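You operate a simulated robot arm through the tools that you are given. There is no shell and no other tool.

Carry out the task below with a simulated robot arm. There is one attempt and no reset: what you move stays moved.

TASK
Change the clear cup's water and rinse the green spoon in it.
Fine: tip the old water into the grey bowl, put the cup back, fill it about half from the clear jug, put the jug back; the clean spoon goes back too; spill under a spoonful. Set down upright: clear cup, clear jug, green spoon.

The check looks at the end state, three seconds after you hand in, the way a careful person would. Anything else that was tipped, shoved, dropped, spilled or broken makes it a failure.

THE ROBOT
A 6-joint arm with a two-finger gripper, fixed in place. Base frame: the origin is at the foot of the arm, x ahead of it, y to its left, z up. Readings come in mm, degrees, newtons and seconds.
Its first joint turns from -166.0 to 166.0 degrees. Payload 2.45 kg.
Tool frame: the origin (TCP) lies between the finger pads and is the grasp point; the fingertips stand 20 mm ahead of it; z points along the fingers, y is the line along which they close. The gripper opens to 140 mm. The gripper's body begins 168 mm behind the TCP.
Orientation is that of the tool frame in the base frame, as a unit quaternion [w, x, y, z]. With the fingers straight down and closing along the base's y, the tool's x points along the base's -x, its y along +y and its z along -z.

THE INTERFACE
- The arm moves only by the tool arm_command. Its argument "series" is a list of rows, each a list of 3 entries, a list of its own where there are three numbers: the shift along the tool's x, y, z in units of 50 mm (1.0 is 50 mm), then the turn, a rotation vector about the tool's x, y, z in units of 4 degrees (1.0 is 4 degrees), then the gripper command, from -1 (shut) to 1 (fully open), values between in proportion. In form: [[[dx, dy, dz], [rx, ry, rz], claw], ...]. A call has 1 to 20 rows; each row shifts and turns the commanded pose from where the row before left it, along the tool's axes as they then stand. A call with a number of a shift or a turn outside -1 to 1 is refused whole. Each row takes 0.2 s and may step no farther than 50 mm and 8.6 degrees from the row before; otherwise, or with a gripper value out of range, the whole call is refused. Where a pose cannot be reached the arm comes as near as it can. A force on the tool above 40 N (or 10 N above the force at the start of the call, whichever is more), or a blocked arm, ends the call early, and 0.2 s more pass. Each finger travels about 45 mm/s and halts on what it meets, pressing with about 44 N; the grip force reading is that of the motor and also rises with nothing between the fingers. The clock runs only during rows and for 0.2 s after the last one: add rows that do not move to give the fingers time. The reply holds the time, the measured pose of the TCP, the force on the tool along the base axes, the opening and the grip force, in the units named above and with some noise, with the torque about the TCP (base axes, N m) and any sound that the robot's microphone picked up.
- Cameras (640 x 400 px; columns grow to the right, rows downward): "scene" is fixed at [221.7, -501.1, 1662]; the picture's right is [0.71, -0.70, 0.00], its down [-0.37, -0.38, -0.85] and it looks along [0.59, 0.61, -0.53] (base axes); focal length 351 px, centre (320, 200). "wrist" rides on the gripper at [78, 11, -209] in the tool frame; the picture's right is [-0.14, 0.99, 0.00], its down [-0.92, -0.13, -0.37] and it looks along [-0.37, -0.05, 0.93] (tool axes); focal length 280 px, centre (320, 200).
- capture(camera): a new picture of that camera. It takes no simulated time.
- point_at(camera, pixels): there is no depth. For up to 12 entries [column, row, z] of the newest picture of that camera ("zoom" is the newest enlarged one), the place [x, y] in the base frame at which the ray of that pixel passes the height z, good to about 2 mm. It takes no simulated time.
- close_up(camera, box): a new picture of the part [left, top, right, bottom] of that camera's present view, enlarged. It takes no simulated time.
- hand_in(): hands the job in; it is judged then, once.

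Leave the gripper open and the arm clear of the work at the hand-in unless told otherwise.

The tools are called after ">>>" as a command line: name --argument value ..., lists and objects as JSON in quotes. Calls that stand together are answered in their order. arm_command: Moves the arm, as the interface text tells. Its arguments: {"type":"object","properties":{"series":{"type":"array"}},"required":["series"]} The other tools are called the same way: capture (camera) takes a picture; point_at (camera, pixels) gives the place at which the rays of pixels pass given heights; close_up (camera, box) takes an enlarged picture of a part of a camera's view; hand_in () hands the job in.

At the start:

```text
t: 0.0
tcp_pos: [638.4, 218.2, 1331.6]
ee_rot: [0.0, 0.0, 1.0, 0.0]
force: [0.2, -0.3, -0.1]
wrist_torque: [-0.03, 0.0, 0.03]
finger_gap: 140.1
finger_force: 0.0
```

scene: 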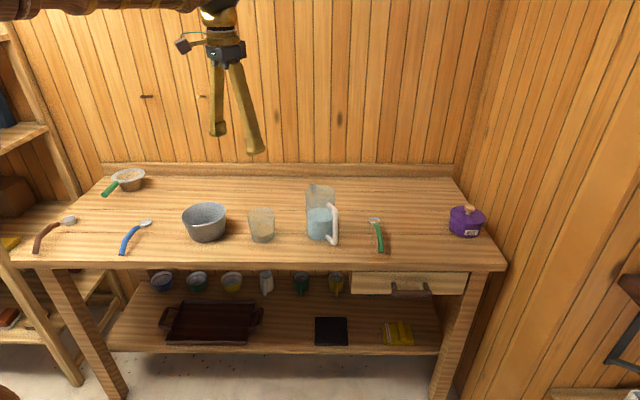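
wrist: 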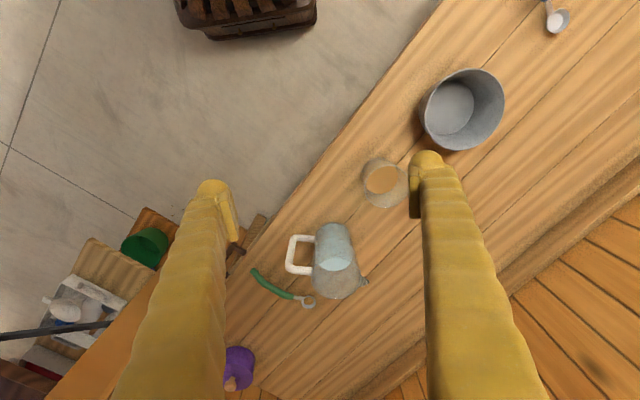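

I see a workbench with the grey bowl (about scene 205,222), the clear cup (262,225), the clear jug (320,213) and the green spoon (378,235). I'll take enlarged pictures before moving anything.

>>> close_up --camera "scene" --box '[170, 170, 410, 280]'

>>> close_up --camera "wrist" --box '[220, 40, 540, 320]'

```text
2.67 times, centred on (290, 225) of scene
```

zoom: 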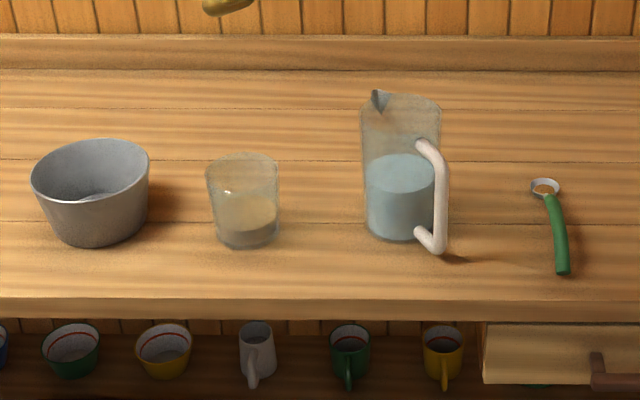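

```text
1.43 times, centred on (380, 180) of wrist
```

zoom: 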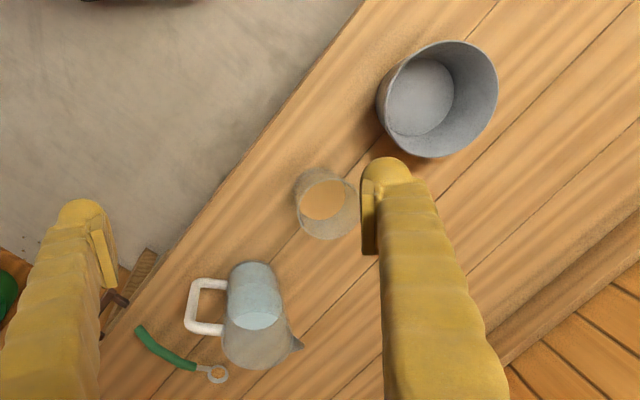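

The next step is to find the height of the tabletop. I'll cross-check the same points from both cameras: the spoon's handle end at scene (381,251) and wrist (254,271), and the spoon head at scene (374,220) and wrist (308,303).

>>> point_at --camera "scene" --pixels '[[381, 251, 700], [381, 251, 800], [381, 251, 900], [374, 220, 700], [374, 220, 800], [374, 220, 900]]'

>>> point_at --camera "wrist" --pixels '[[254, 271, 700], [254, 271, 800], [254, 271, 900], [308, 303, 700], [308, 303, 800], [308, 303, 900]]'

```text
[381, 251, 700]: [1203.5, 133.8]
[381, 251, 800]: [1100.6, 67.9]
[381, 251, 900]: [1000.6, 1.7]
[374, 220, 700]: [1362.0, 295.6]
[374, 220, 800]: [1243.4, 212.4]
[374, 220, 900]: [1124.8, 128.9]
```

```text
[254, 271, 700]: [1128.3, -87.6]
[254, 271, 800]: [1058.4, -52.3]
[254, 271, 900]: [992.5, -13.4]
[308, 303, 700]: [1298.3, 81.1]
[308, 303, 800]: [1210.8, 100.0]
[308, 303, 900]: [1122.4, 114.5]
```

Both cameras agree on a tabletop height of about z≈908. Now I'll locate the cup, bowl and jug bases and rims, and the front edge of the bench, from the scene camera.

>>> point_at --camera "scene" --pixels '[[262, 238, 908], [262, 265, 908], [381, 265, 908], [205, 238, 908], [322, 236, 908], [467, 233, 908], [262, 175, 908], [130, 250, 908], [148, 222, 908], [128, 185, 908], [500, 268, 908], [378, 235, 912]]'

>>> point_at --camera "wrist" --pixels '[[382, 179, 908], [335, 245, 908], [448, 108, 908], [303, 255, 908], [362, 283, 908], [463, 110, 1000], [385, 183, 1000]]'

>>> close_up --camera "scene" --box '[230, 190, 300, 250]'

>>> close_up --camera "scene" --box '[295, 175, 395, 260]'

```text
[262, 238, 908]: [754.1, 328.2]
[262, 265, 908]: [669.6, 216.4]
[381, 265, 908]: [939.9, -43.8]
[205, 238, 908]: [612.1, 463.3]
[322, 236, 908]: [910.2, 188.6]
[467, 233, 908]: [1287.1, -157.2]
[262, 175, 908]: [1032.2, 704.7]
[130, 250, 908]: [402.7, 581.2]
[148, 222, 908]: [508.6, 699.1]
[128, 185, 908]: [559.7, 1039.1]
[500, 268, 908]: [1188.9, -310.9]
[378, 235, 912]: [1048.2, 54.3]
```

```text
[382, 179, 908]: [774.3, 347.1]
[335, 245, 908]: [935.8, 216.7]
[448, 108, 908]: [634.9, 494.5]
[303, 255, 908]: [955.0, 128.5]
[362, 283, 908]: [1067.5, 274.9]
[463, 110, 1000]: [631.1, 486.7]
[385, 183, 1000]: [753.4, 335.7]
```

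```text
6.67 times, centred on (265, 220) of scene
```

zoom: 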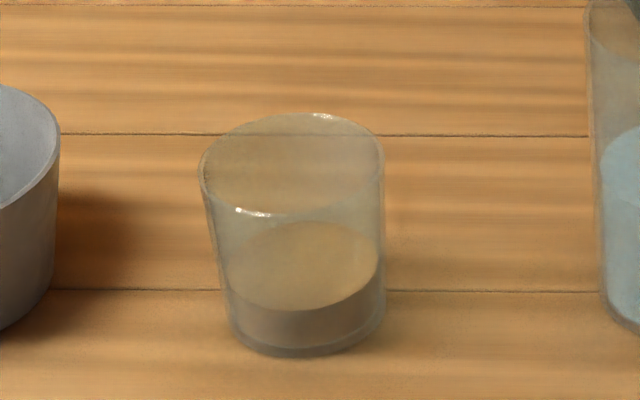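

```text
4.71 times, centred on (345, 218) of scene
```

zoom: 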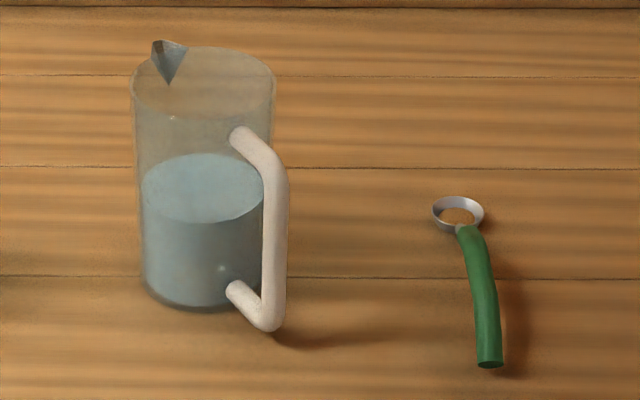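

Rough layout in base mm:
- Cup: about (757,325)
- Bowl: about (622,478)
- Jug: about (920,195), handle toward -y and spout toward +y
- Spoon: from (984,-8) to (1108,116)
- Bench front edge: runs along the line 0.70x+0.71y≈627

I want the tool horizontal with the wrist camera on top, so I can grip the sides and pour by rolling. First I'll turn the tool about its own axis up here, where it's clear of everything, and see whether the joint allows it.

>>> arm_command --series '[[[0, 0, 0], [0, 0, 1], 1], [[0, 0, 0], [0, 0, 1], 1], [[0, 0, 0], [0, 0, 1], 1], [[0, 0, 0], [0, 0, 1], 1], [[0, 0, 0], [0, 0, 1], 1], [[0, 0, 0], [0, 0, 1], 1], [[0, 0, 0], [0, 0, 1], 1], [[0, 0, 0], [0, 0, 1], 1], [[0, 0, 0], [0, 0, 1], 1], [[0, 0, 0], [0, 0, 1], 1], [[0, 0, 0], [0, 0, 1], 1], [[0, 0, 0], [0, 0, 1], 1], [[0, 0, 0], [0, 0, 1], 1], [[0, 0, 0], [0, 0, 1], 1], [[0, 0, 0], [0, 0, 1], 1], [[0, 0, 0], [0, 0, 1], 1], [[0, 0, 0], [0, 0, 1], 1]]'

```text
t: 3.6
tcp_pos: [637.1, 218.7, 1331.8]
ee_rot: [0.001, 0.559, 0.829, 0.0]
force: [-0.3, -0.4, -0.4]
wrist_torque: [-0.01, -0.02, 0.0]
finger_gap: 140.0
finger_force: 0.0
```

The tool turned 68° cleanly. I'll turn it another 68°.

>>> arm_command --series '[[[0, 0, 0], [0, 0, 1], 1], [[0, 0, 0], [0, 0, 1], 1], [[0, 0, 0], [0, 0, 1], 1], [[0, 0, 0], [0, 0, 1], 1], [[0, 0, 0], [0, 0, 1], 1], [[0, 0, 0], [0, 0, 1], 1], [[0, 0, 0], [0, 0, 1], 1], [[0, 0, 0], [0, 0, 1], 1], [[0, 0, 0], [0, 0, 1], 1], [[0, 0, 0], [0, 0, 1], 1], [[0, 0, 0], [0, 0, 1], 1], [[0, 0, 0], [0, 0, 1], 1], [[0, 0, 0], [0, 0, 1], 1], [[0, 0, 0], [0, 0, 1], 1], [[0, 0, 0], [0, 0, 1], 1], [[0, 0, 0], [0, 0, 1], 1], [[0, 0, 0], [0, 0, 0.75], 1]]'

>>> capture --camera "wrist"

>>> capture --camera "scene"

```text
t: 7.2
tcp_pos: [637.4, 217.4, 1332.1]
ee_rot: [0.0, 0.924, 0.382, 0.0]
force: [-0.7, 0.3, 0.3]
wrist_torque: [0.0, 0.0, 0.01]
finger_gap: 139.8
finger_force: 0.0
```

```text
taken
```

wrist: 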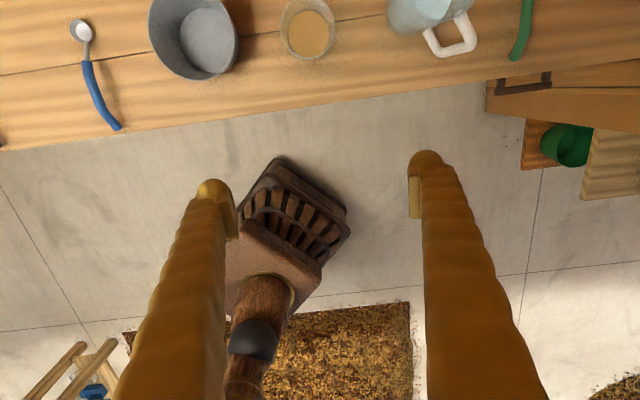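

```text
taken
```

scene: 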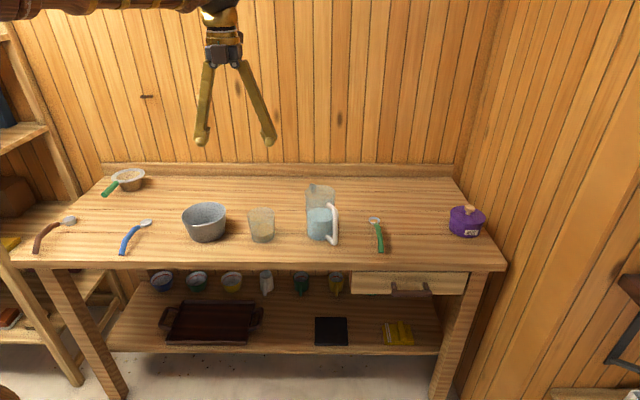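

The wrist camera now leads, pointing toward the bench. I'll pitch the tool up by about 48° about its y axis and look at the bench obliquely.

>>> arm_command --series '[[[0, 0, 0], [0, 1, 0], 1], [[0, 0, 0], [0, 1, 0], 1], [[0, 0, 0], [0, 1, 0], 1], [[0, 0, 0], [0, 1, 0], 1], [[0, 0, 0], [0, 1, 0], 1], [[0, 0, 0], [0, 1, 0], 1], [[0, 0, 0], [0, 1, 0], 1], [[0, 0, 0], [0, 1, 0], 1], [[0, 0, 0], [0, 1, 0], 1], [[0, 0, 0], [0, 1, 0], 1], [[0, 0, 0], [0, 1, 0], 1], [[0, 0, 0], [0, 1, 0], 1]]'

>>> capture --camera "wrist"

>>> capture --camera "scene"

```text
t: 9.8
tcp_pos: [637.7, 218.6, 1332.7]
ee_rot: [-0.157, 0.843, 0.35, 0.376]
force: [-0.5, 0.8, -1.3]
wrist_torque: [0.03, 0.01, 0.01]
finger_gap: 140.0
finger_force: 0.1
```

```text
taken
```

wrist: 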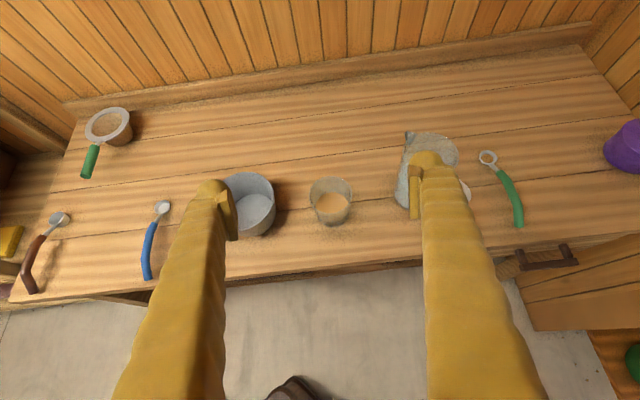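

```text
taken
```

scene: 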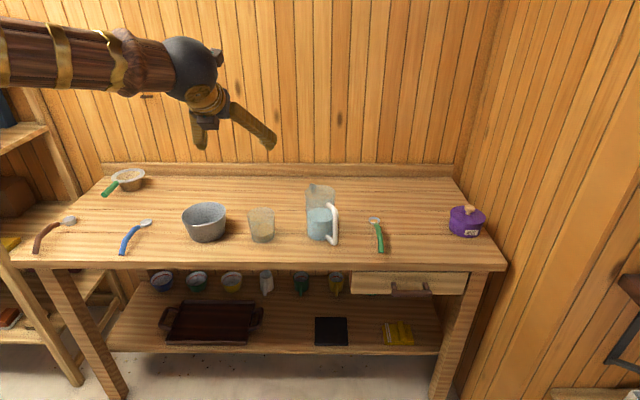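

That works well. I'll pitch up the remaining 42° so the tool is level, then take another look.

>>> arm_command --series '[[[0, 0, 0], [0, 1, 0], 1], [[0, 0, 0], [0, 1, 0], 1], [[0, 0, 0], [0, 1, 0], 1], [[0, 0, 0], [0, 1, 0], 1], [[0, 0, 0], [0, 1, 0], 1], [[0, 0, 0], [0, 1, 0], 1], [[0, 0, 0], [0, 1, 0], 1], [[0, 0, 0], [0, 1, 0], 1], [[0, 0, 0], [0, 1, 0], 1], [[0, 0, 0], [0, 1, 0], 1], [[0, 0, 0], [0, 0.5, 0], 1]]'

>>> capture --camera "wrist"

>>> capture --camera "scene"

```text
t: 12.2
tcp_pos: [636.2, 218.6, 1332.8]
ee_rot: [-0.27, 0.653, 0.271, 0.654]
force: [0.4, 0.2, 0.5]
wrist_torque: [-0.03, -0.01, -0.03]
finger_gap: 139.9
finger_force: 0.2
```

```text
taken
```

wrist: 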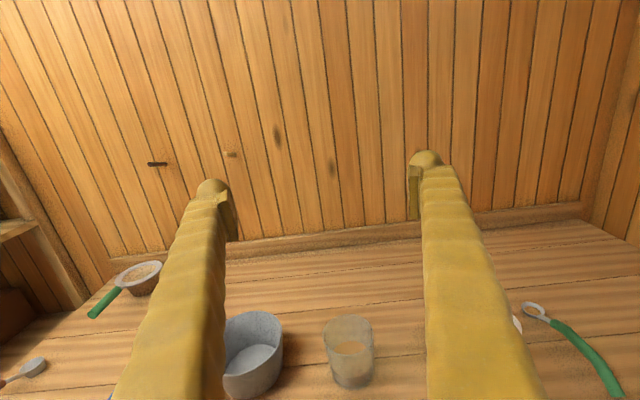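

```text
taken
```

scene: 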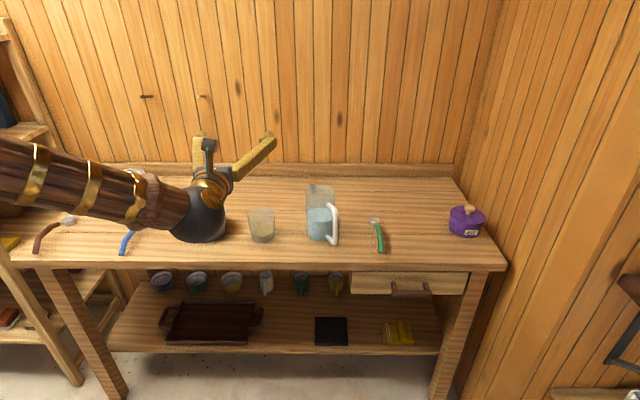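

The tool is level. The TCP is above the strip in front of the bench edge, so I'll lower straight down (tool -x) by 250 mm and look at the cup.

>>> arm_command --series '[[[-0.8, 0, 0], [0, 0, 0], 1], [[-0.8, 0, 0], [0, 0, 0], 1], [[-0.8, 0, 0], [0, 0, 0], 1], [[-0.8, 0, 0], [0, 0, 0], 1], [[-0.8, 0, 0], [0, 0, 0], 1], [[-0.8, 0, 0], [0, 0, 0], 1], [[-0.2, 0, 0], [0, 0, 0], 1]]'

>>> capture --camera "wrist"

>>> capture --camera "scene"

```text
t: 13.8
tcp_pos: [686.5, 217.6, 1107.2]
ee_rot: [-0.272, 0.653, 0.272, 0.653]
force: [-0.9, -0.3, -0.2]
wrist_torque: [0.01, 0.03, -0.01]
finger_gap: 139.8
finger_force: 0.0
out of reach, approached as far as the arm can: row 4, 5, 6, 7
```

```text
taken
```

wrist: 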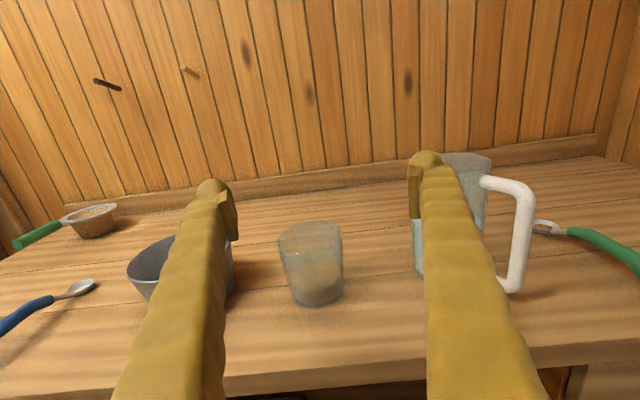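

```text
taken
```

scene: 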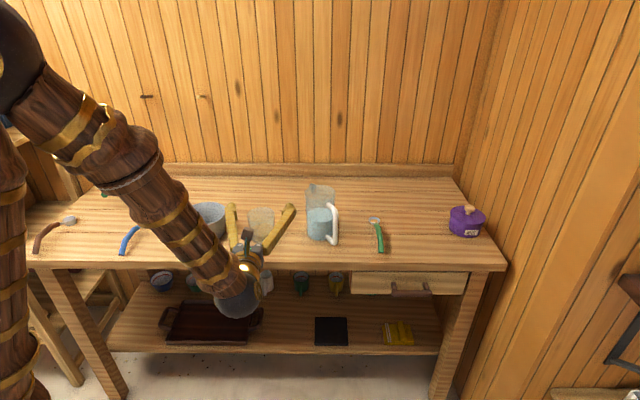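

With the tool level, the low poses near the base are out of reach: the arm stopped at (686,218,1107). A position directly over the cup should be reachable, and the open fingers (140 mm) can come straight down either side of the cup. I'll take close-ups from here to measure the cup and jug precisely.

>>> close_up --camera "wrist" --box '[230, 190, 390, 320]'

>>> point_at --camera "scene" --pixels '[[260.6, 214.7, 980], [260.6, 214.7, 990], [260.6, 214.7, 1000], [260.6, 214.7, 1010], [263.2, 238.7, 908]]'

```text
3.08 times, centred on (310, 255) of wrist
```

zoom: 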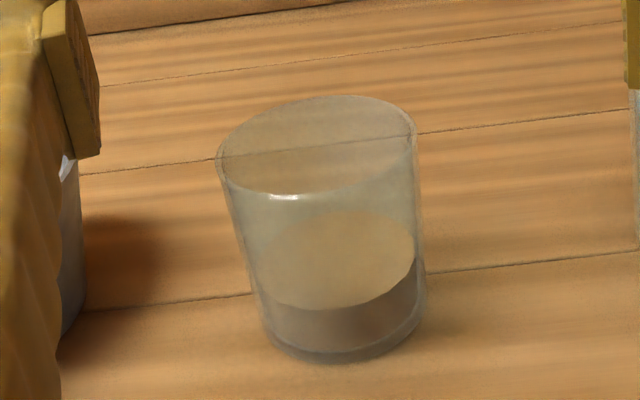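

```text
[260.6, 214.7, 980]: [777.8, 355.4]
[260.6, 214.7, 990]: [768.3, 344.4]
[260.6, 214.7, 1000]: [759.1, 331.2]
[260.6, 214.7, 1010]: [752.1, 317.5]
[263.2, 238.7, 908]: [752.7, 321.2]
```

From this close-up I'll convert the rim edges, left (217,160), right (416,135), far (335,96) and near (300,195), and the base outline into base-frame positions.

>>> point_at --camera "zoom" --pixels '[[217, 160, 1005], [416, 135, 1005], [335, 96, 1005], [300, 195, 1005], [317, 145, 1005], [265, 330, 908], [426, 300, 908], [350, 362, 908], [346, 325, 908], [217, 160, 1015], [416, 135, 1015]]'

```text
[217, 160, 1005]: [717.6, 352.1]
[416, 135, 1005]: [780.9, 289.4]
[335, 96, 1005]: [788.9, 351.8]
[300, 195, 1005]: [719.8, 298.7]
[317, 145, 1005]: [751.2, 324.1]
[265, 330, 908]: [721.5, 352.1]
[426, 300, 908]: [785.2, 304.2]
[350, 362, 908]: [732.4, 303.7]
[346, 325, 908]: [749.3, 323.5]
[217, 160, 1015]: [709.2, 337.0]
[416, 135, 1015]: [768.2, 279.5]
```

The cup axis is at about (751,323), the rim at z≈1005 and 89 mm wide, and the base on the table at about 908. I'll raise the tool a bit and move over the cup, staying at z≈1120.

>>> arm_command --series '[[[0.26, 0, 0], [0, 0, 0], 1], [[0, -0.1, 0.4], [0, 0, 0], 1], [[0, -0.1, 0.4], [0, 0, 0], 1], [[0, -0.1, 0.4], [0, 0, 0], 1], [[0, -0.1, 0.4], [0, 0, 0], 1], [[0, -0.1, 0.4], [0, 0, 0], 1], [[0, -0.08, 0.4], [0, 0, 0], 1]]'

```text
t: 15.4
tcp_pos: [750.7, 321.4, 1120.5]
ee_rot: [-0.27, 0.653, 0.271, 0.653]
force: [-0.2, 0.1, 0.0]
wrist_torque: [0.03, 0.01, 0.0]
finger_gap: 139.8
finger_force: 0.0
```

The TCP is now at (751,321,1120), directly above the cup. I'll check how the fingers line up before descending.

>>> capture --camera "wrist"

>>> capture --camera "scene"

```text
taken
```

wrist: 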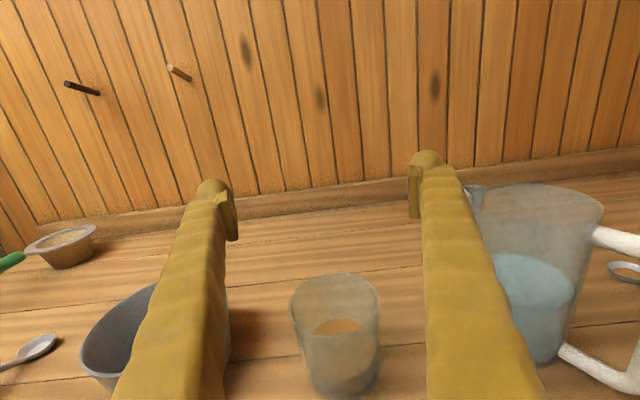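

```text
taken
```

scene: 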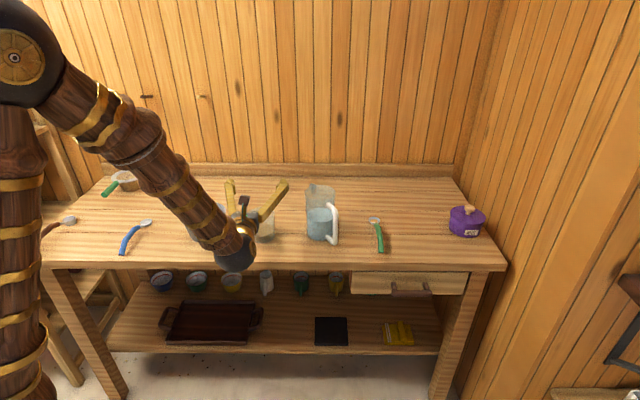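

The cup sits between the fingers. I'll lower straight down 148 mm to z≈972, slowly, with the opening reduced slightly to about 128 mm to stay clear of the bowl.

>>> arm_command --series '[[[-0.3, 0.02, 0], [0, 0, 0], 0.83], [[-0.3, 0, 0], [0, 0, 0], 0.83], [[-0.3, 0, 0], [0, 0, 0], 0.83], [[-0.3, 0, 0], [0, 0, 0], 0.83], [[-0.3, 0, 0], [0, 0, 0], 0.83], [[-0.3, 0, 0], [0, 0, 0], 0.83]]'

>>> capture --camera "wrist"

>>> capture --camera "scene"

```text
t: 16.8
tcp_pos: [750.7, 321.2, 1028.6]
ee_rot: [-0.271, 0.653, 0.271, 0.653]
force: [0.0, 0.4, -0.5]
wrist_torque: [-0.02, 0.0, -0.02]
finger_gap: 128.1
finger_force: 0.0
```

```text
taken
```

wrist: 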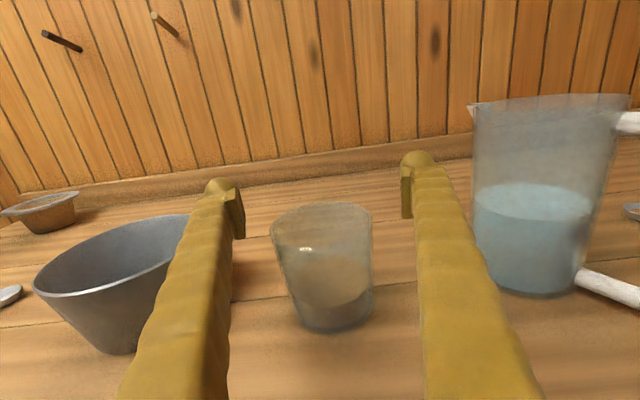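

```text
taken
```

scene: 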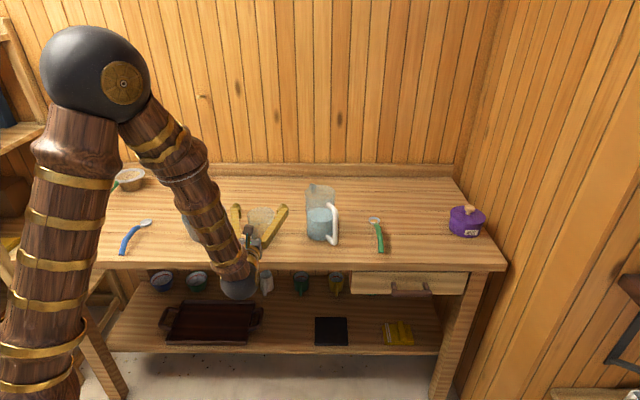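

Clear on both sides and reachable. I'll lower the last 56 mm to z≈972.

>>> arm_command --series '[[[-0.3, 0, 0], [0, 0, 0], 0.83], [[-0.3, 0, 0], [0, 0, 0], 0.83], [[-0.3, 0, 0], [0, 0, 0], 0.83], [[-0.22, 0, 0], [0, 0, 0], 0.83]]'

>>> capture --camera "wrist"

>>> close_up --camera "scene" --box '[190, 180, 350, 280]'

```text
t: 17.8
tcp_pos: [751.6, 320.7, 975.0]
ee_rot: [-0.271, 0.653, 0.271, 0.653]
force: [0.6, 0.5, -0.2]
wrist_torque: [-0.01, -0.01, 0.01]
finger_gap: 127.9
finger_force: 0.1
```

```text
taken
```

wrist: 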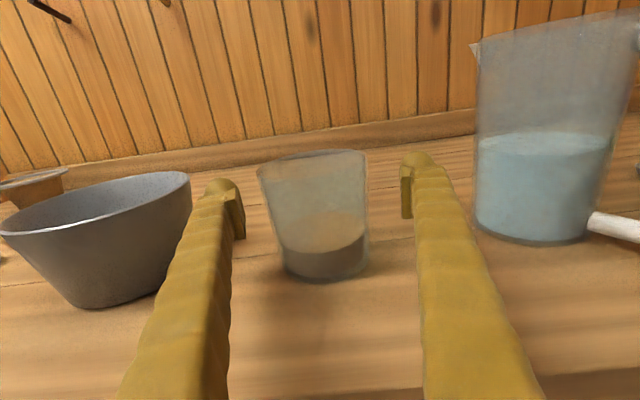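

```text
4.00 times, centred on (270, 230) of scene
```

zoom: 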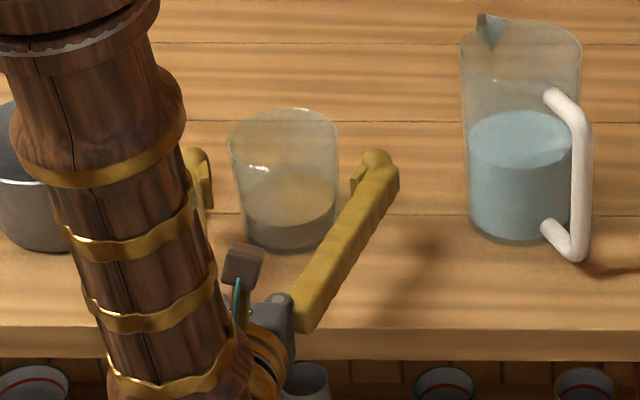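

The cup is centred between the pads to within about 3 mm. I'll close the fingers on it without moving the arm.

>>> arm_command --series '[[[0, 0, 0], [0, 0, 0], 0.4], [[0, 0, 0], [0, 0, 0], 0.2], [[0, 0, 0], [0, 0, 0], 0.0], [[0, 0, 0], [0, 0, 0], -0.2], [[0, 0, 0], [0, 0, 0], -0.2], [[0, 0, 0], [0, 0, 0], -0.2]]'

>>> capture --camera "wrist"

```text
t: 19.2
tcp_pos: [750.8, 321.7, 974.2]
ee_rot: [-0.271, 0.653, 0.271, 0.654]
force: [-0.7, 0.0, -0.5]
wrist_torque: [-0.02, -0.02, -0.01]
finger_gap: 79.0
finger_force: 43.7
```

```text
taken
```

wrist: 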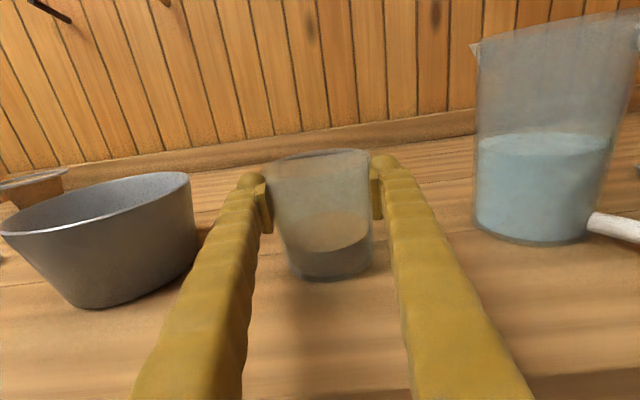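

Gripped: gap 79 mm, force 43.7 N. The original place, as TCP, is (751,321.5,974.5). I'll lift gently.

>>> arm_command --series '[[[0.1, 0, 0], [0, 0, 0], -0.2], [[0.2, 0, 0], [0, 0, 0], -0.2], [[0.25, 0, 0], [0, 0, 0], -0.2], [[0.25, 0, 0], [0, 0, 0], -0.2], [[0.25, 0, 0], [0, 0, 0], -0.2], [[0.25, 0, 0], [0, 0, 0], -0.2], [[0.25, 0, 0], [0, 0, 0], -0.2], [[0.25, 0, 0], [0, 0, 0], -0.2], [[0.25, 0, 0], [0, 0, 0], -0.2], [[0.25, 0, 0], [0, 0, 0], -0.2], [[0.2, 0, 0], [0, 0, 0], -0.2], [[0.1, 0, 0], [0, 0, 0], -0.2]]'

>>> capture --camera "wrist"

>>> capture --camera "scene"

```text
t: 21.8
tcp_pos: [751.6, 320.9, 1102.7]
ee_rot: [-0.27, 0.653, 0.27, 0.654]
force: [0.5, 0.3, -1.7]
wrist_torque: [-0.03, 0.06, 0.01]
finger_gap: 81.3
finger_force: 43.3
```

```text
taken
```

wrist: 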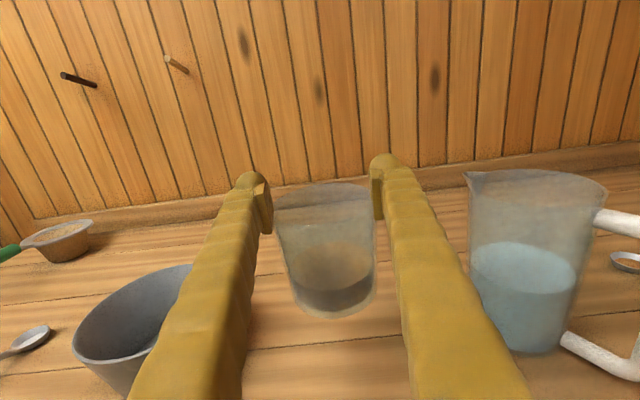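

```text
taken
```

scene: 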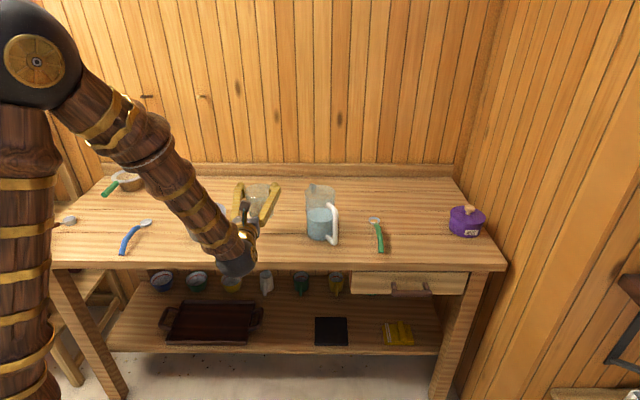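

The gap has opened from 79 to 81.3 mm, and the cup sits lower in the fingers than before: its rim was at row ~152 in the wrist view and is now at ~187. It slid about 25 mm during the lift. I'll zoom in, hold still briefly and check whether it's still sliding.

>>> close_up --camera "wrist" --box '[240, 150, 400, 250]'

>>> arm_command --series '[[[0, 0, 0], [0, 0, 0], -1]]'

>>> close_up --camera "wrist" --box '[240, 150, 400, 250]'

```text
4.00 times, centred on (320, 200) of wrist
```

zoom: 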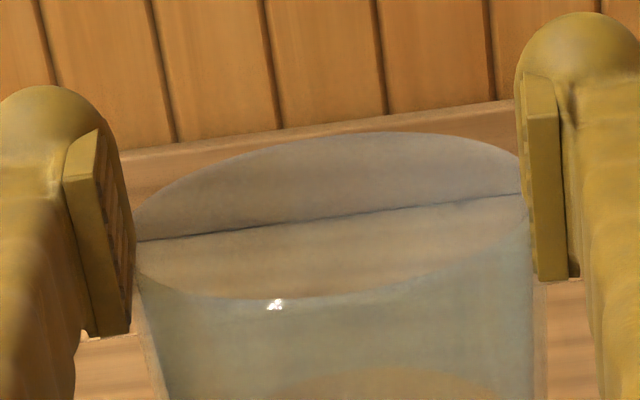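

```text
t: 22.2
tcp_pos: [750.2, 320.9, 1104.9]
ee_rot: [-0.27, 0.654, 0.27, 0.653]
force: [-0.2, 0.5, -2.5]
wrist_torque: [-0.05, 0.02, 0.0]
finger_gap: 81.5
finger_force: 43.6
```

```text
4.00 times, centred on (320, 200) of wrist
```

zoom: 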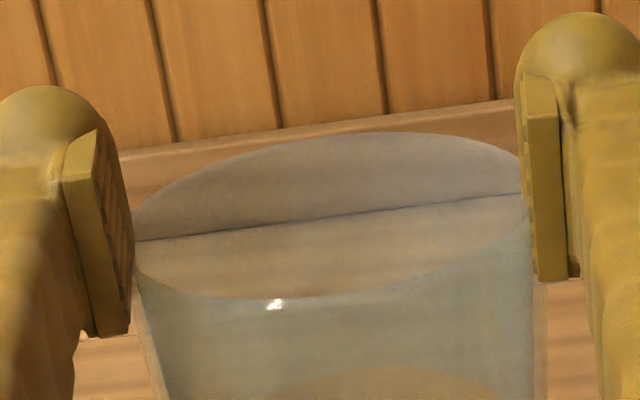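

The cup held steady during the pause, but it's now gripped only near the rim. I'll set it back in its place and regrip lower. Its base is about 90 mm above the table, so I'll lower slowly by 75 mm first.

>>> arm_command --series '[[[-0.05, 0, 0], [0, 0, 0], -1], [[-0.1, 0, 0], [0, 0, 0], -1], [[-0.15, 0, 0], [0, 0, 0], -1], [[-0.15, 0, 0], [0, 0, 0], -1], [[-0.15, 0, 0], [0, 0, 0], -1], [[-0.15, 0, 0], [0, 0, 0], -1], [[-0.15, 0, 0], [0, 0, 0], -1], [[-0.15, 0, 0], [0, 0, 0], -1], [[-0.15, 0, 0], [0, 0, 0], -1], [[-0.15, 0, 0], [0, 0, 0], -1], [[-0.1, 0, 0], [0, 0, 0], -1], [[-0.05, 0, 0], [0, 0, 0], -1]]'

>>> close_up --camera "wrist" --box '[240, 150, 400, 250]'

>>> close_up --camera "scene" --box '[190, 180, 350, 280]'

```text
t: 24.8
tcp_pos: [750.3, 322.0, 1028.5]
ee_rot: [-0.271, 0.654, 0.271, 0.653]
force: [-0.1, -0.8, -2.2]
wrist_torque: [-0.02, 0.03, -0.03]
finger_gap: 81.3
finger_force: 43.8
```

```text
4.00 times, centred on (320, 200) of wrist
```

zoom: 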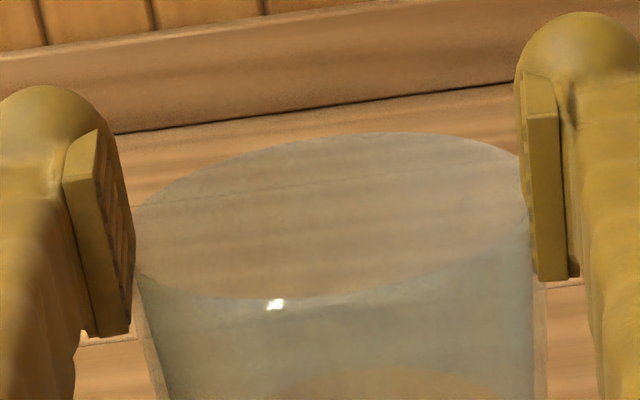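

```text
4.00 times, centred on (270, 230) of scene
```

zoom: 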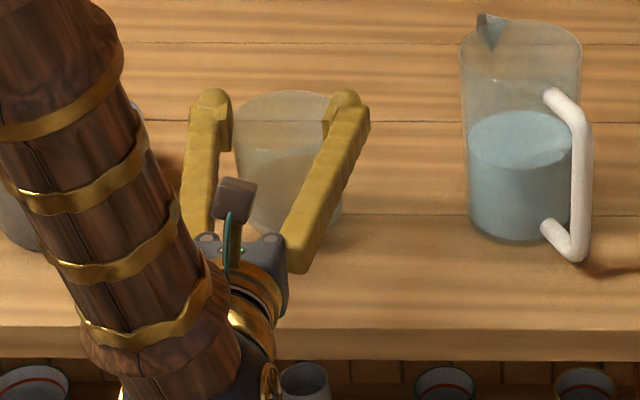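

No further slipping. The base should be about 15 mm above the table, so I'll go down in 2.5 mm steps and watch the force.

>>> arm_command --series '[[[-0.05, 0, 0], [0, 0, 0], -1], [[-0.05, 0, 0], [0, 0, 0], -1], [[-0.05, 0, 0], [0, 0, 0], -1], [[-0.05, 0, 0], [0, 0, 0], -1]]'

>>> close_up --camera "wrist" --box '[240, 150, 400, 250]'

```text
t: 25.8
tcp_pos: [751.3, 321.9, 1018.9]
ee_rot: [-0.271, 0.653, 0.271, 0.653]
force: [0.0, 0.2, -2.6]
wrist_torque: [-0.04, 0.04, 0.01]
finger_gap: 80.9
finger_force: 43.9
```

```text
4.00 times, centred on (320, 200) of wrist
```

zoom: 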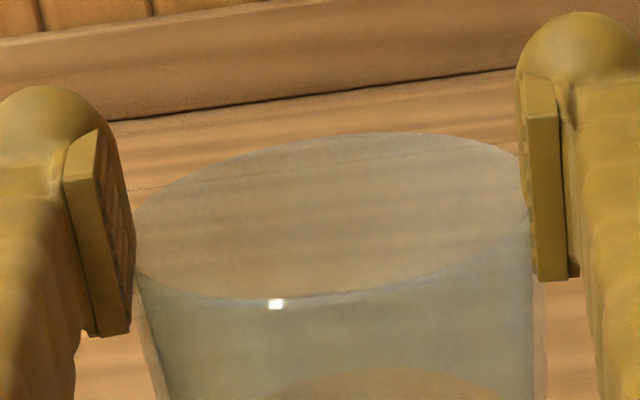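

>>> arm_command --series '[[[-0.05, 0, 0], [0, 0, 0], -1], [[-0.05, 0, 0], [0, 0, 0], -1]]'

>>> close_up --camera "wrist" --box '[240, 150, 400, 250]'

```text
t: 26.4
tcp_pos: [750.2, 322.3, 1013.2]
ee_rot: [-0.271, 0.653, 0.272, 0.653]
force: [0.7, 0.0, -2.7]
wrist_torque: [-0.03, 0.02, 0.0]
finger_gap: 81.5
finger_force: 44.0
```

```text
4.00 times, centred on (320, 200) of wrist
```

zoom: 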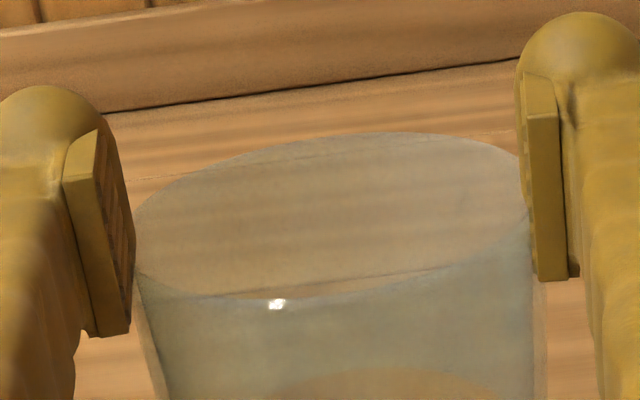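

Still hanging free, with Fz around -2.7 N. I'll keep going down in small steps.

>>> arm_command --series '[[[-0.05, 0, 0], [0, 0, 0], -1], [[-0.05, 0, 0], [0, 0, 0], -1]]'

>>> capture --camera "wrist"

```text
t: 27.0
tcp_pos: [750.9, 320.7, 1007.8]
ee_rot: [-0.27, 0.653, 0.27, 0.654]
force: [0.0, -0.1, -1.9]
wrist_torque: [-0.02, 0.03, -0.02]
finger_gap: 81.3
finger_force: 43.8
```

```text
taken
```

wrist: 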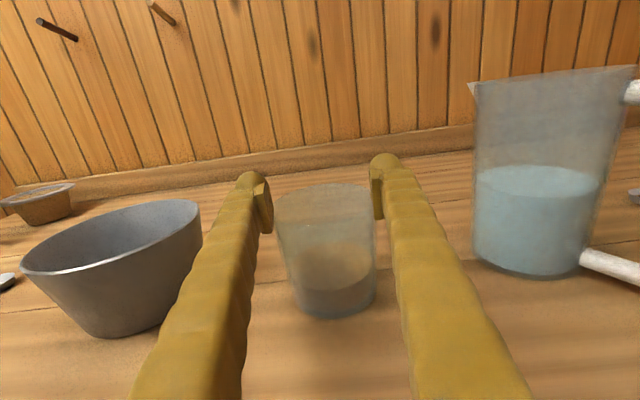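

>>> arm_command --series '[[[-0.04, 0, 0], [0, 0, 0], -1], [[-0.04, 0, 0], [0, 0, 0], -1]]'

>>> close_up --camera "wrist" --box '[240, 150, 400, 250]'

```text
t: 27.7
tcp_pos: [751.0, 321.3, 1008.4]
ee_rot: [-0.271, 0.651, 0.27, 0.656]
force: [-2.4, 1.6, 7.4]
wrist_torque: [-0.09, 0.3, -0.04]
finger_gap: 81.2
finger_force: 44.0
stopped in row 2: the force on the tool passed its limit at 42 N (the readings are from after the stop); the commanded pose is now the measured one
```

```text
4.00 times, centred on (320, 200) of wrist
```

zoom: 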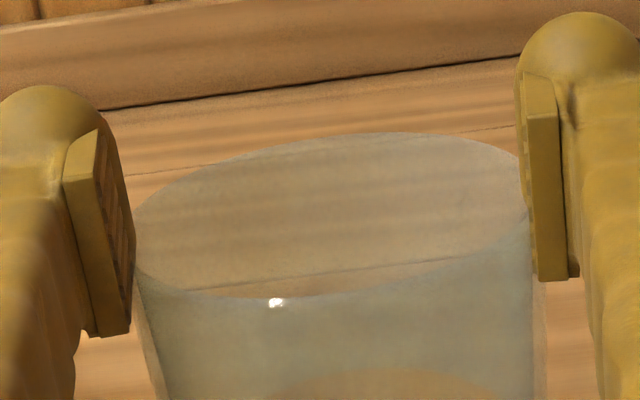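

Contact: the cup is standing on the table again with the TCP at z≈1008. The grip resisted a 42 N push without slipping, so a full-shut command holds firmly. I'll open the fingers, leaving the cup standing, then lower around it to z≈957 and regrip lower with the full-shut command.

>>> arm_command --series '[[[0, 0, 0], [0, 0, 0], 0.3], [[0, 0, 0], [0, 0, 0], 0.5], [[0, 0, 0], [0, 0, 0], 0.7], [[0, 0, 0], [0, 0, 0], 0.7], [[0, 0, 0], [0, 0, 0], 0.7]]'

>>> capture --camera "wrist"

>>> close_up --camera "scene" --box '[190, 180, 350, 280]'

```text
t: 28.9
tcp_pos: [753.0, 321.1, 1006.5]
ee_rot: [-0.271, 0.651, 0.271, 0.655]
force: [0.6, -0.2, 0.1]
wrist_torque: [0.0, -0.03, 0.01]
finger_gap: 118.8
finger_force: 0.0
```

```text
taken
```

wrist: 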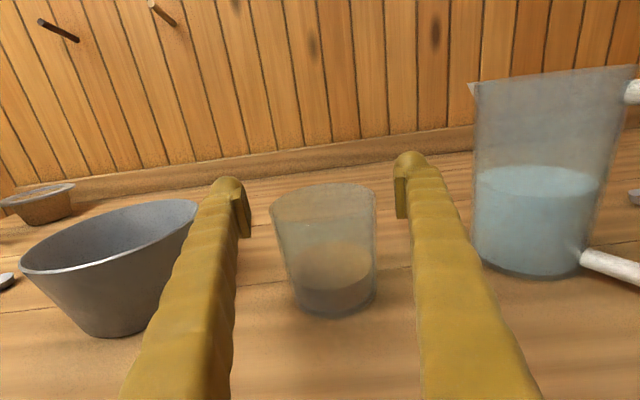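

```text
4.00 times, centred on (270, 230) of scene
```

zoom: 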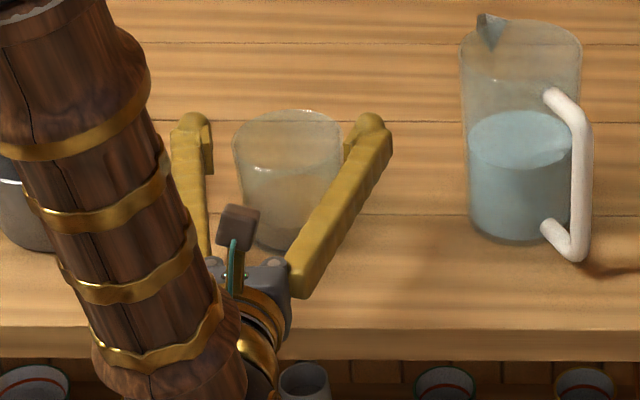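

The cup is standing upright and both fingers are clear of it. I'll lower 50 mm to z≈957.

>>> arm_command --series '[[[-0.2, 0, 0], [0, 0, 0], 0.7], [[-0.2, 0, 0], [0, 0, 0], 0.7], [[-0.2, 0, 0], [0, 0, 0], 0.7], [[-0.2, 0, 0], [0, 0, 0], 0.7], [[-0.2, 0, 0], [0, 0, 0], 0.7]]'

>>> capture --camera "wrist"

```text
t: 30.1
tcp_pos: [750.8, 320.7, 956.5]
ee_rot: [-0.271, 0.651, 0.27, 0.656]
force: [0.2, 0.3, -0.3]
wrist_torque: [0.03, 0.02, -0.02]
finger_gap: 119.0
finger_force: 0.0
```

```text
taken
```

wrist: 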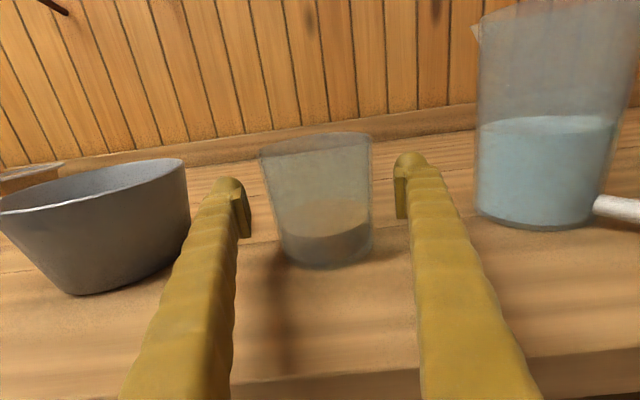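

Good position. I'll close with the full-shut command and give it time to settle.

>>> arm_command --series '[[[0, 0, 0], [0, 0, 0], 0.5], [[0, 0, 0], [0, 0, 0], 0.3], [[0, 0, 0], [0, 0, 0], 0.1], [[0, 0, 0], [0, 0, 0], -1], [[0, 0, 0], [0, 0, 0], -1], [[0, 0, 0], [0, 0, 0], -1], [[0, 0, 0], [0, 0, 0], -1]]'

>>> close_up --camera "wrist" --box '[240, 110, 400, 270]'

```text
t: 31.7
tcp_pos: [751.6, 321.7, 956.7]
ee_rot: [-0.272, 0.651, 0.271, 0.655]
force: [0.1, 0.0, 0.3]
wrist_torque: [0.02, 0.01, -0.03]
finger_gap: 79.0
finger_force: 44.2
```

```text
2.50 times, centred on (320, 190) of wrist
```

zoom: 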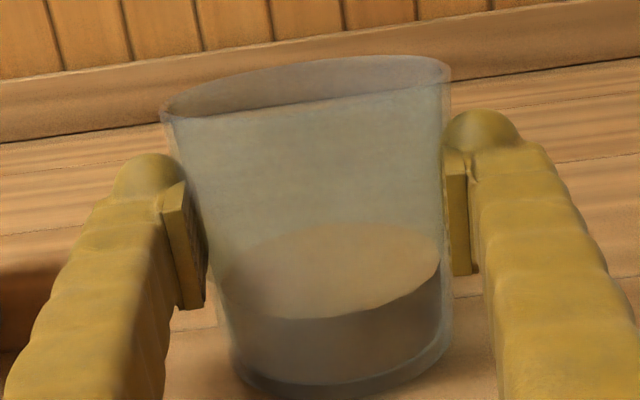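

Gap 79.0 mm, force 44 N. I'll lift only 10 mm in 2 mm steps and check for slip.

>>> arm_command --series '[[[0.04, 0, 0], [0, 0, 0], -1], [[0.04, 0, 0], [0, 0, 0], -1], [[0.04, 0, 0], [0, 0, 0], -1], [[0.04, 0, 0], [0, 0, 0], -1], [[0.04, 0, 0], [0, 0, 0], -1]]'

>>> close_up --camera "wrist" --box '[240, 110, 400, 270]'

```text
t: 32.9
tcp_pos: [752.5, 322.0, 967.4]
ee_rot: [-0.272, 0.651, 0.271, 0.655]
force: [-1.0, -0.5, -2.4]
wrist_torque: [-0.01, 0.0, 0.03]
finger_gap: 78.4
finger_force: 43.8
```

```text
2.50 times, centred on (320, 190) of wrist
```

zoom: 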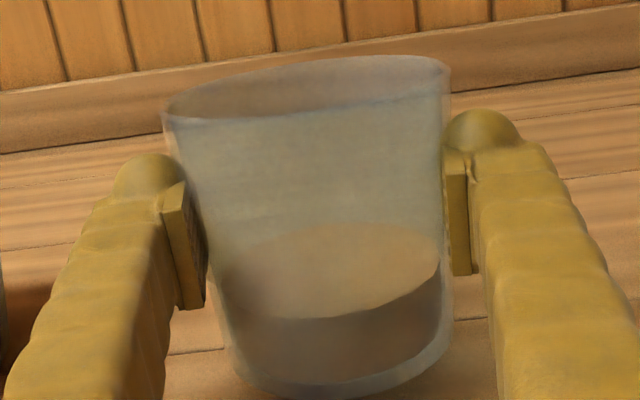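

The cup is off the table with no slip this time. I'll continue lifting at a gentle pace and check again.

>>> arm_command --series '[[[0.06, 0, 0], [0, 0, 0], -1], [[0.1, 0, 0], [0, 0, 0], -1], [[0.1, 0, 0], [0, 0, 0], -1], [[0.1, 0, 0], [0, 0, 0], -1], [[0.1, 0, 0], [0, 0, 0], -1], [[0.1, 0, 0], [0, 0, 0], -1], [[0.1, 0, 0], [0, 0, 0], -1], [[0.06, 0, 0], [0, 0, 0], -1]]'

>>> close_up --camera "wrist" --box '[240, 110, 400, 270]'

```text
t: 34.7
tcp_pos: [752.1, 320.8, 1003.7]
ee_rot: [-0.271, 0.652, 0.27, 0.655]
force: [0.5, -0.4, -2.5]
wrist_torque: [-0.01, 0.02, 0.02]
finger_gap: 78.6
finger_force: 43.9
```

```text
2.50 times, centred on (320, 190) of wrist
```

zoom: 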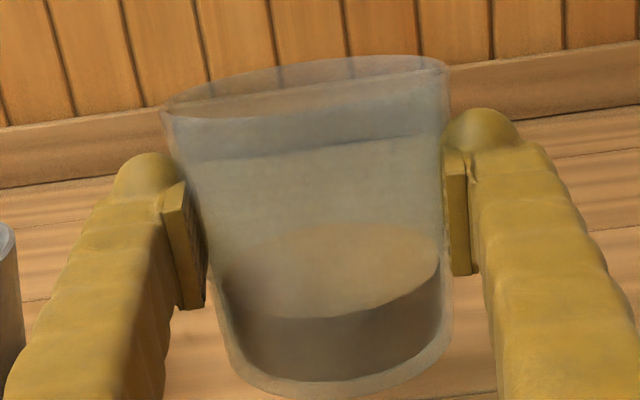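

Stable. Now I'll measure the bowl's centre and rim height from the fixed scene camera: rim ellipse centre (204,214.5), left (181.6,221), right (226.2,214.5), far (205.6,202), base centre (207,234).

>>> point_at --camera "scene" --pixels '[[204.1, 214.5, 990], [204.1, 214.5, 1000], [204.1, 214.5, 1010], [206.8, 234.4, 908], [181.8, 221, 1000], [226.3, 214.5, 1000], [205.6, 202.1, 1000], [203.8, 227.5, 1000]]'

>>> capture --camera "wrist"

>>> capture --camera "scene"

```text
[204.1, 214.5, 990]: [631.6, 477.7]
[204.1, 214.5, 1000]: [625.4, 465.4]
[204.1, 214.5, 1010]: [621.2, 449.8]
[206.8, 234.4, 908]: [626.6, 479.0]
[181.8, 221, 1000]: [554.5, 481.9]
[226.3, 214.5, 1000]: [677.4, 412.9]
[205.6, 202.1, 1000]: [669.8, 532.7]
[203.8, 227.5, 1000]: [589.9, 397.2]
```

```text
taken
```

wrist: 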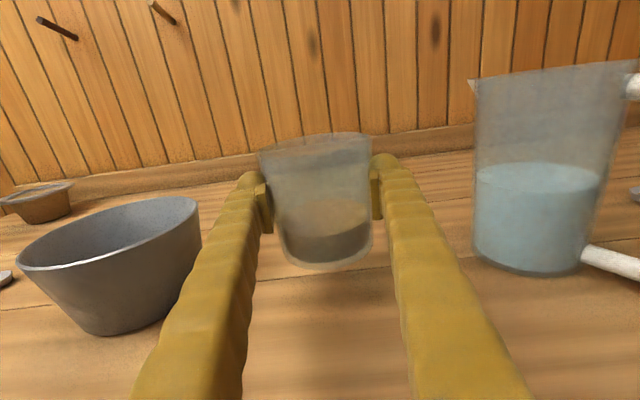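

```text
taken
```

scene: 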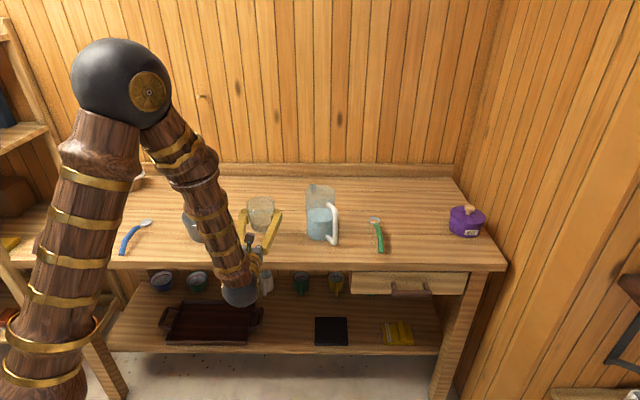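

The bowl centre is about (629,477), its rim at z≈990 and about 150 mm across. Next I'll raise the cup to z≈1085 and carry it left (tool -y) to about (661,445), so that when it's rolled its lip is over the bowl. I'll move gently to avoid slopping.

>>> arm_command --series '[[[0.08, 0, 0], [0, 0, 0], -1], [[0.15, 0, 0], [0, 0, 0], -1], [[0.2, 0, 0], [0, 0, 0], -1], [[0.2, 0, 0], [0, 0, 0], -1], [[0.2, 0, 0], [0, 0, 0], -1], [[0.2, 0, 0], [0, 0, 0], -1], [[0.2, 0, 0], [0, 0, 0], -1], [[0.2, 0, 0], [0, 0, 0], -1], [[0.15, 0, 0], [0, 0, 0], -1], [[0.08, 0, 0], [0, 0, 0], -1]]'

>>> arm_command --series '[[[0, -0.08, 0.02], [0, 0, 0], -1], [[0, -0.15, 0.02], [0, 0, 0], -1], [[0, -0.2, 0.03], [0, 0, 0], -1], [[0, -0.2, 0.03], [0, 0, 0], -1], [[0, -0.2, 0.03], [0, 0, 0], -1], [[0, -0.2, 0.03], [0, 0, 0], -1], [[0, -0.2, 0.03], [0, 0, 0], -1], [[0, -0.2, 0.03], [0, 0, 0], -1], [[0, -0.2, 0.03], [0, 0, 0], -1], [[0, -0.2, 0.03], [0, 0, 0], -1], [[0, -0.2, 0.03], [0, 0, 0], -1], [[0, -0.2, 0.03], [0, 0, 0], -1], [[0, -0.2, 0.03], [0, 0, 0], -1], [[0, -0.2, 0.03], [0, 0, 0], -1], [[0, -0.2, 0.03], [0, 0, 0], -1], [[0, -0.2, 0.02], [0, 0, 0], -1], [[0, -0.15, 0.0], [0, 0, 0], -1], [[0, -0.08, 0.0], [0, 0, 0], -1]]'

>>> capture --camera "wrist"

>>> capture --camera "scene"

```text
t: 36.9
tcp_pos: [751.5, 321.6, 1085.4]
ee_rot: [-0.271, 0.651, 0.27, 0.656]
force: [0.6, -0.9, -2.3]
wrist_torque: [-0.02, 0.03, -0.01]
finger_gap: 78.5
finger_force: 44.1
```

```text
t: 40.7
tcp_pos: [651.9, 453.0, 1085.5]
ee_rot: [-0.271, 0.651, 0.271, 0.655]
force: [-0.7, 0.1, -1.9]
wrist_torque: [0.0, 0.03, -0.02]
finger_gap: 78.5
finger_force: 44.6
```

```text
taken
```

wrist: 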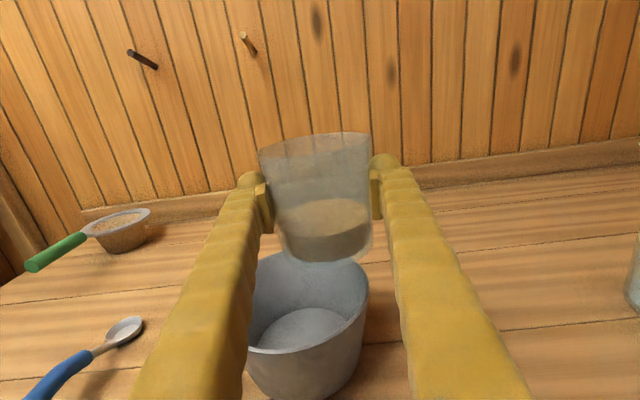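

```text
taken
```

scene: 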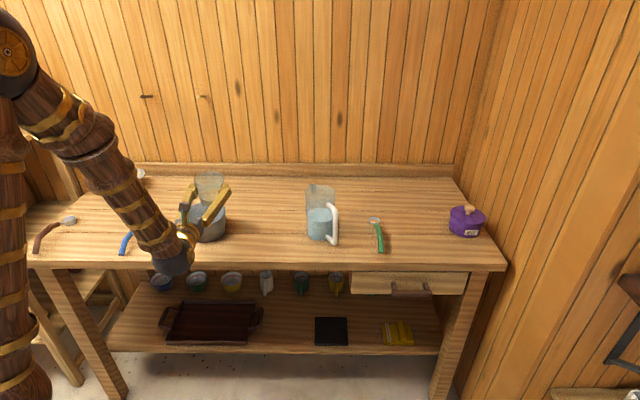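

The TCP is at (652,453). I'll verify the bowl's position from this view (left rim (248,315), right rim (369,295), near rim (305,353)) before tipping.

>>> point_at --camera "wrist" --pixels '[[248, 318, 990], [369, 293, 990], [296, 354, 990], [310, 395, 908], [246, 340, 990]]'

>>> close_up --camera "wrist" --box '[220, 230, 400, 400]'

```text
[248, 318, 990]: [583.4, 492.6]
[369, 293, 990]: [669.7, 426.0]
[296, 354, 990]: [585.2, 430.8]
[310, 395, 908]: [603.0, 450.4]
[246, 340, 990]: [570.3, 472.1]
```

```text
2.35 times, centred on (310, 315) of wrist
```

zoom: 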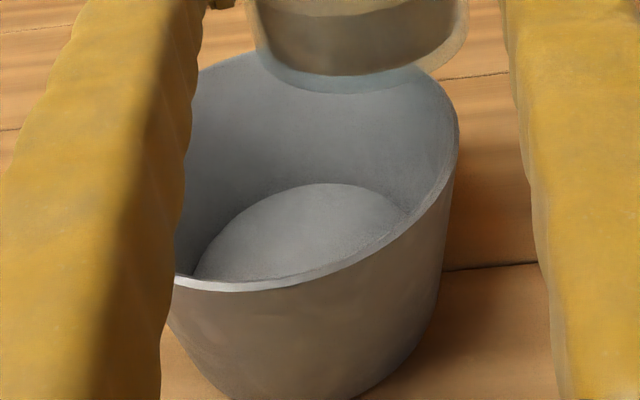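

>>> point_at --camera "zoom" --pixels '[[458, 130, 990], [440, 190, 990], [400, 235, 990], [330, 272, 990], [240, 291, 990], [180, 281, 990], [450, 100, 990], [300, 230, 912], [400, 205, 912], [310, 184, 912]]'

```text
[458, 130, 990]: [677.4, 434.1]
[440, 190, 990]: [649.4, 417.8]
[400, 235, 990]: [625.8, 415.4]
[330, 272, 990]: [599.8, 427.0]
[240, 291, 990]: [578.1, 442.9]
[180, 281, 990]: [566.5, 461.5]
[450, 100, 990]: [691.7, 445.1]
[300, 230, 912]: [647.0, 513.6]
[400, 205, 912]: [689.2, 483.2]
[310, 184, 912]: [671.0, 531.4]
```

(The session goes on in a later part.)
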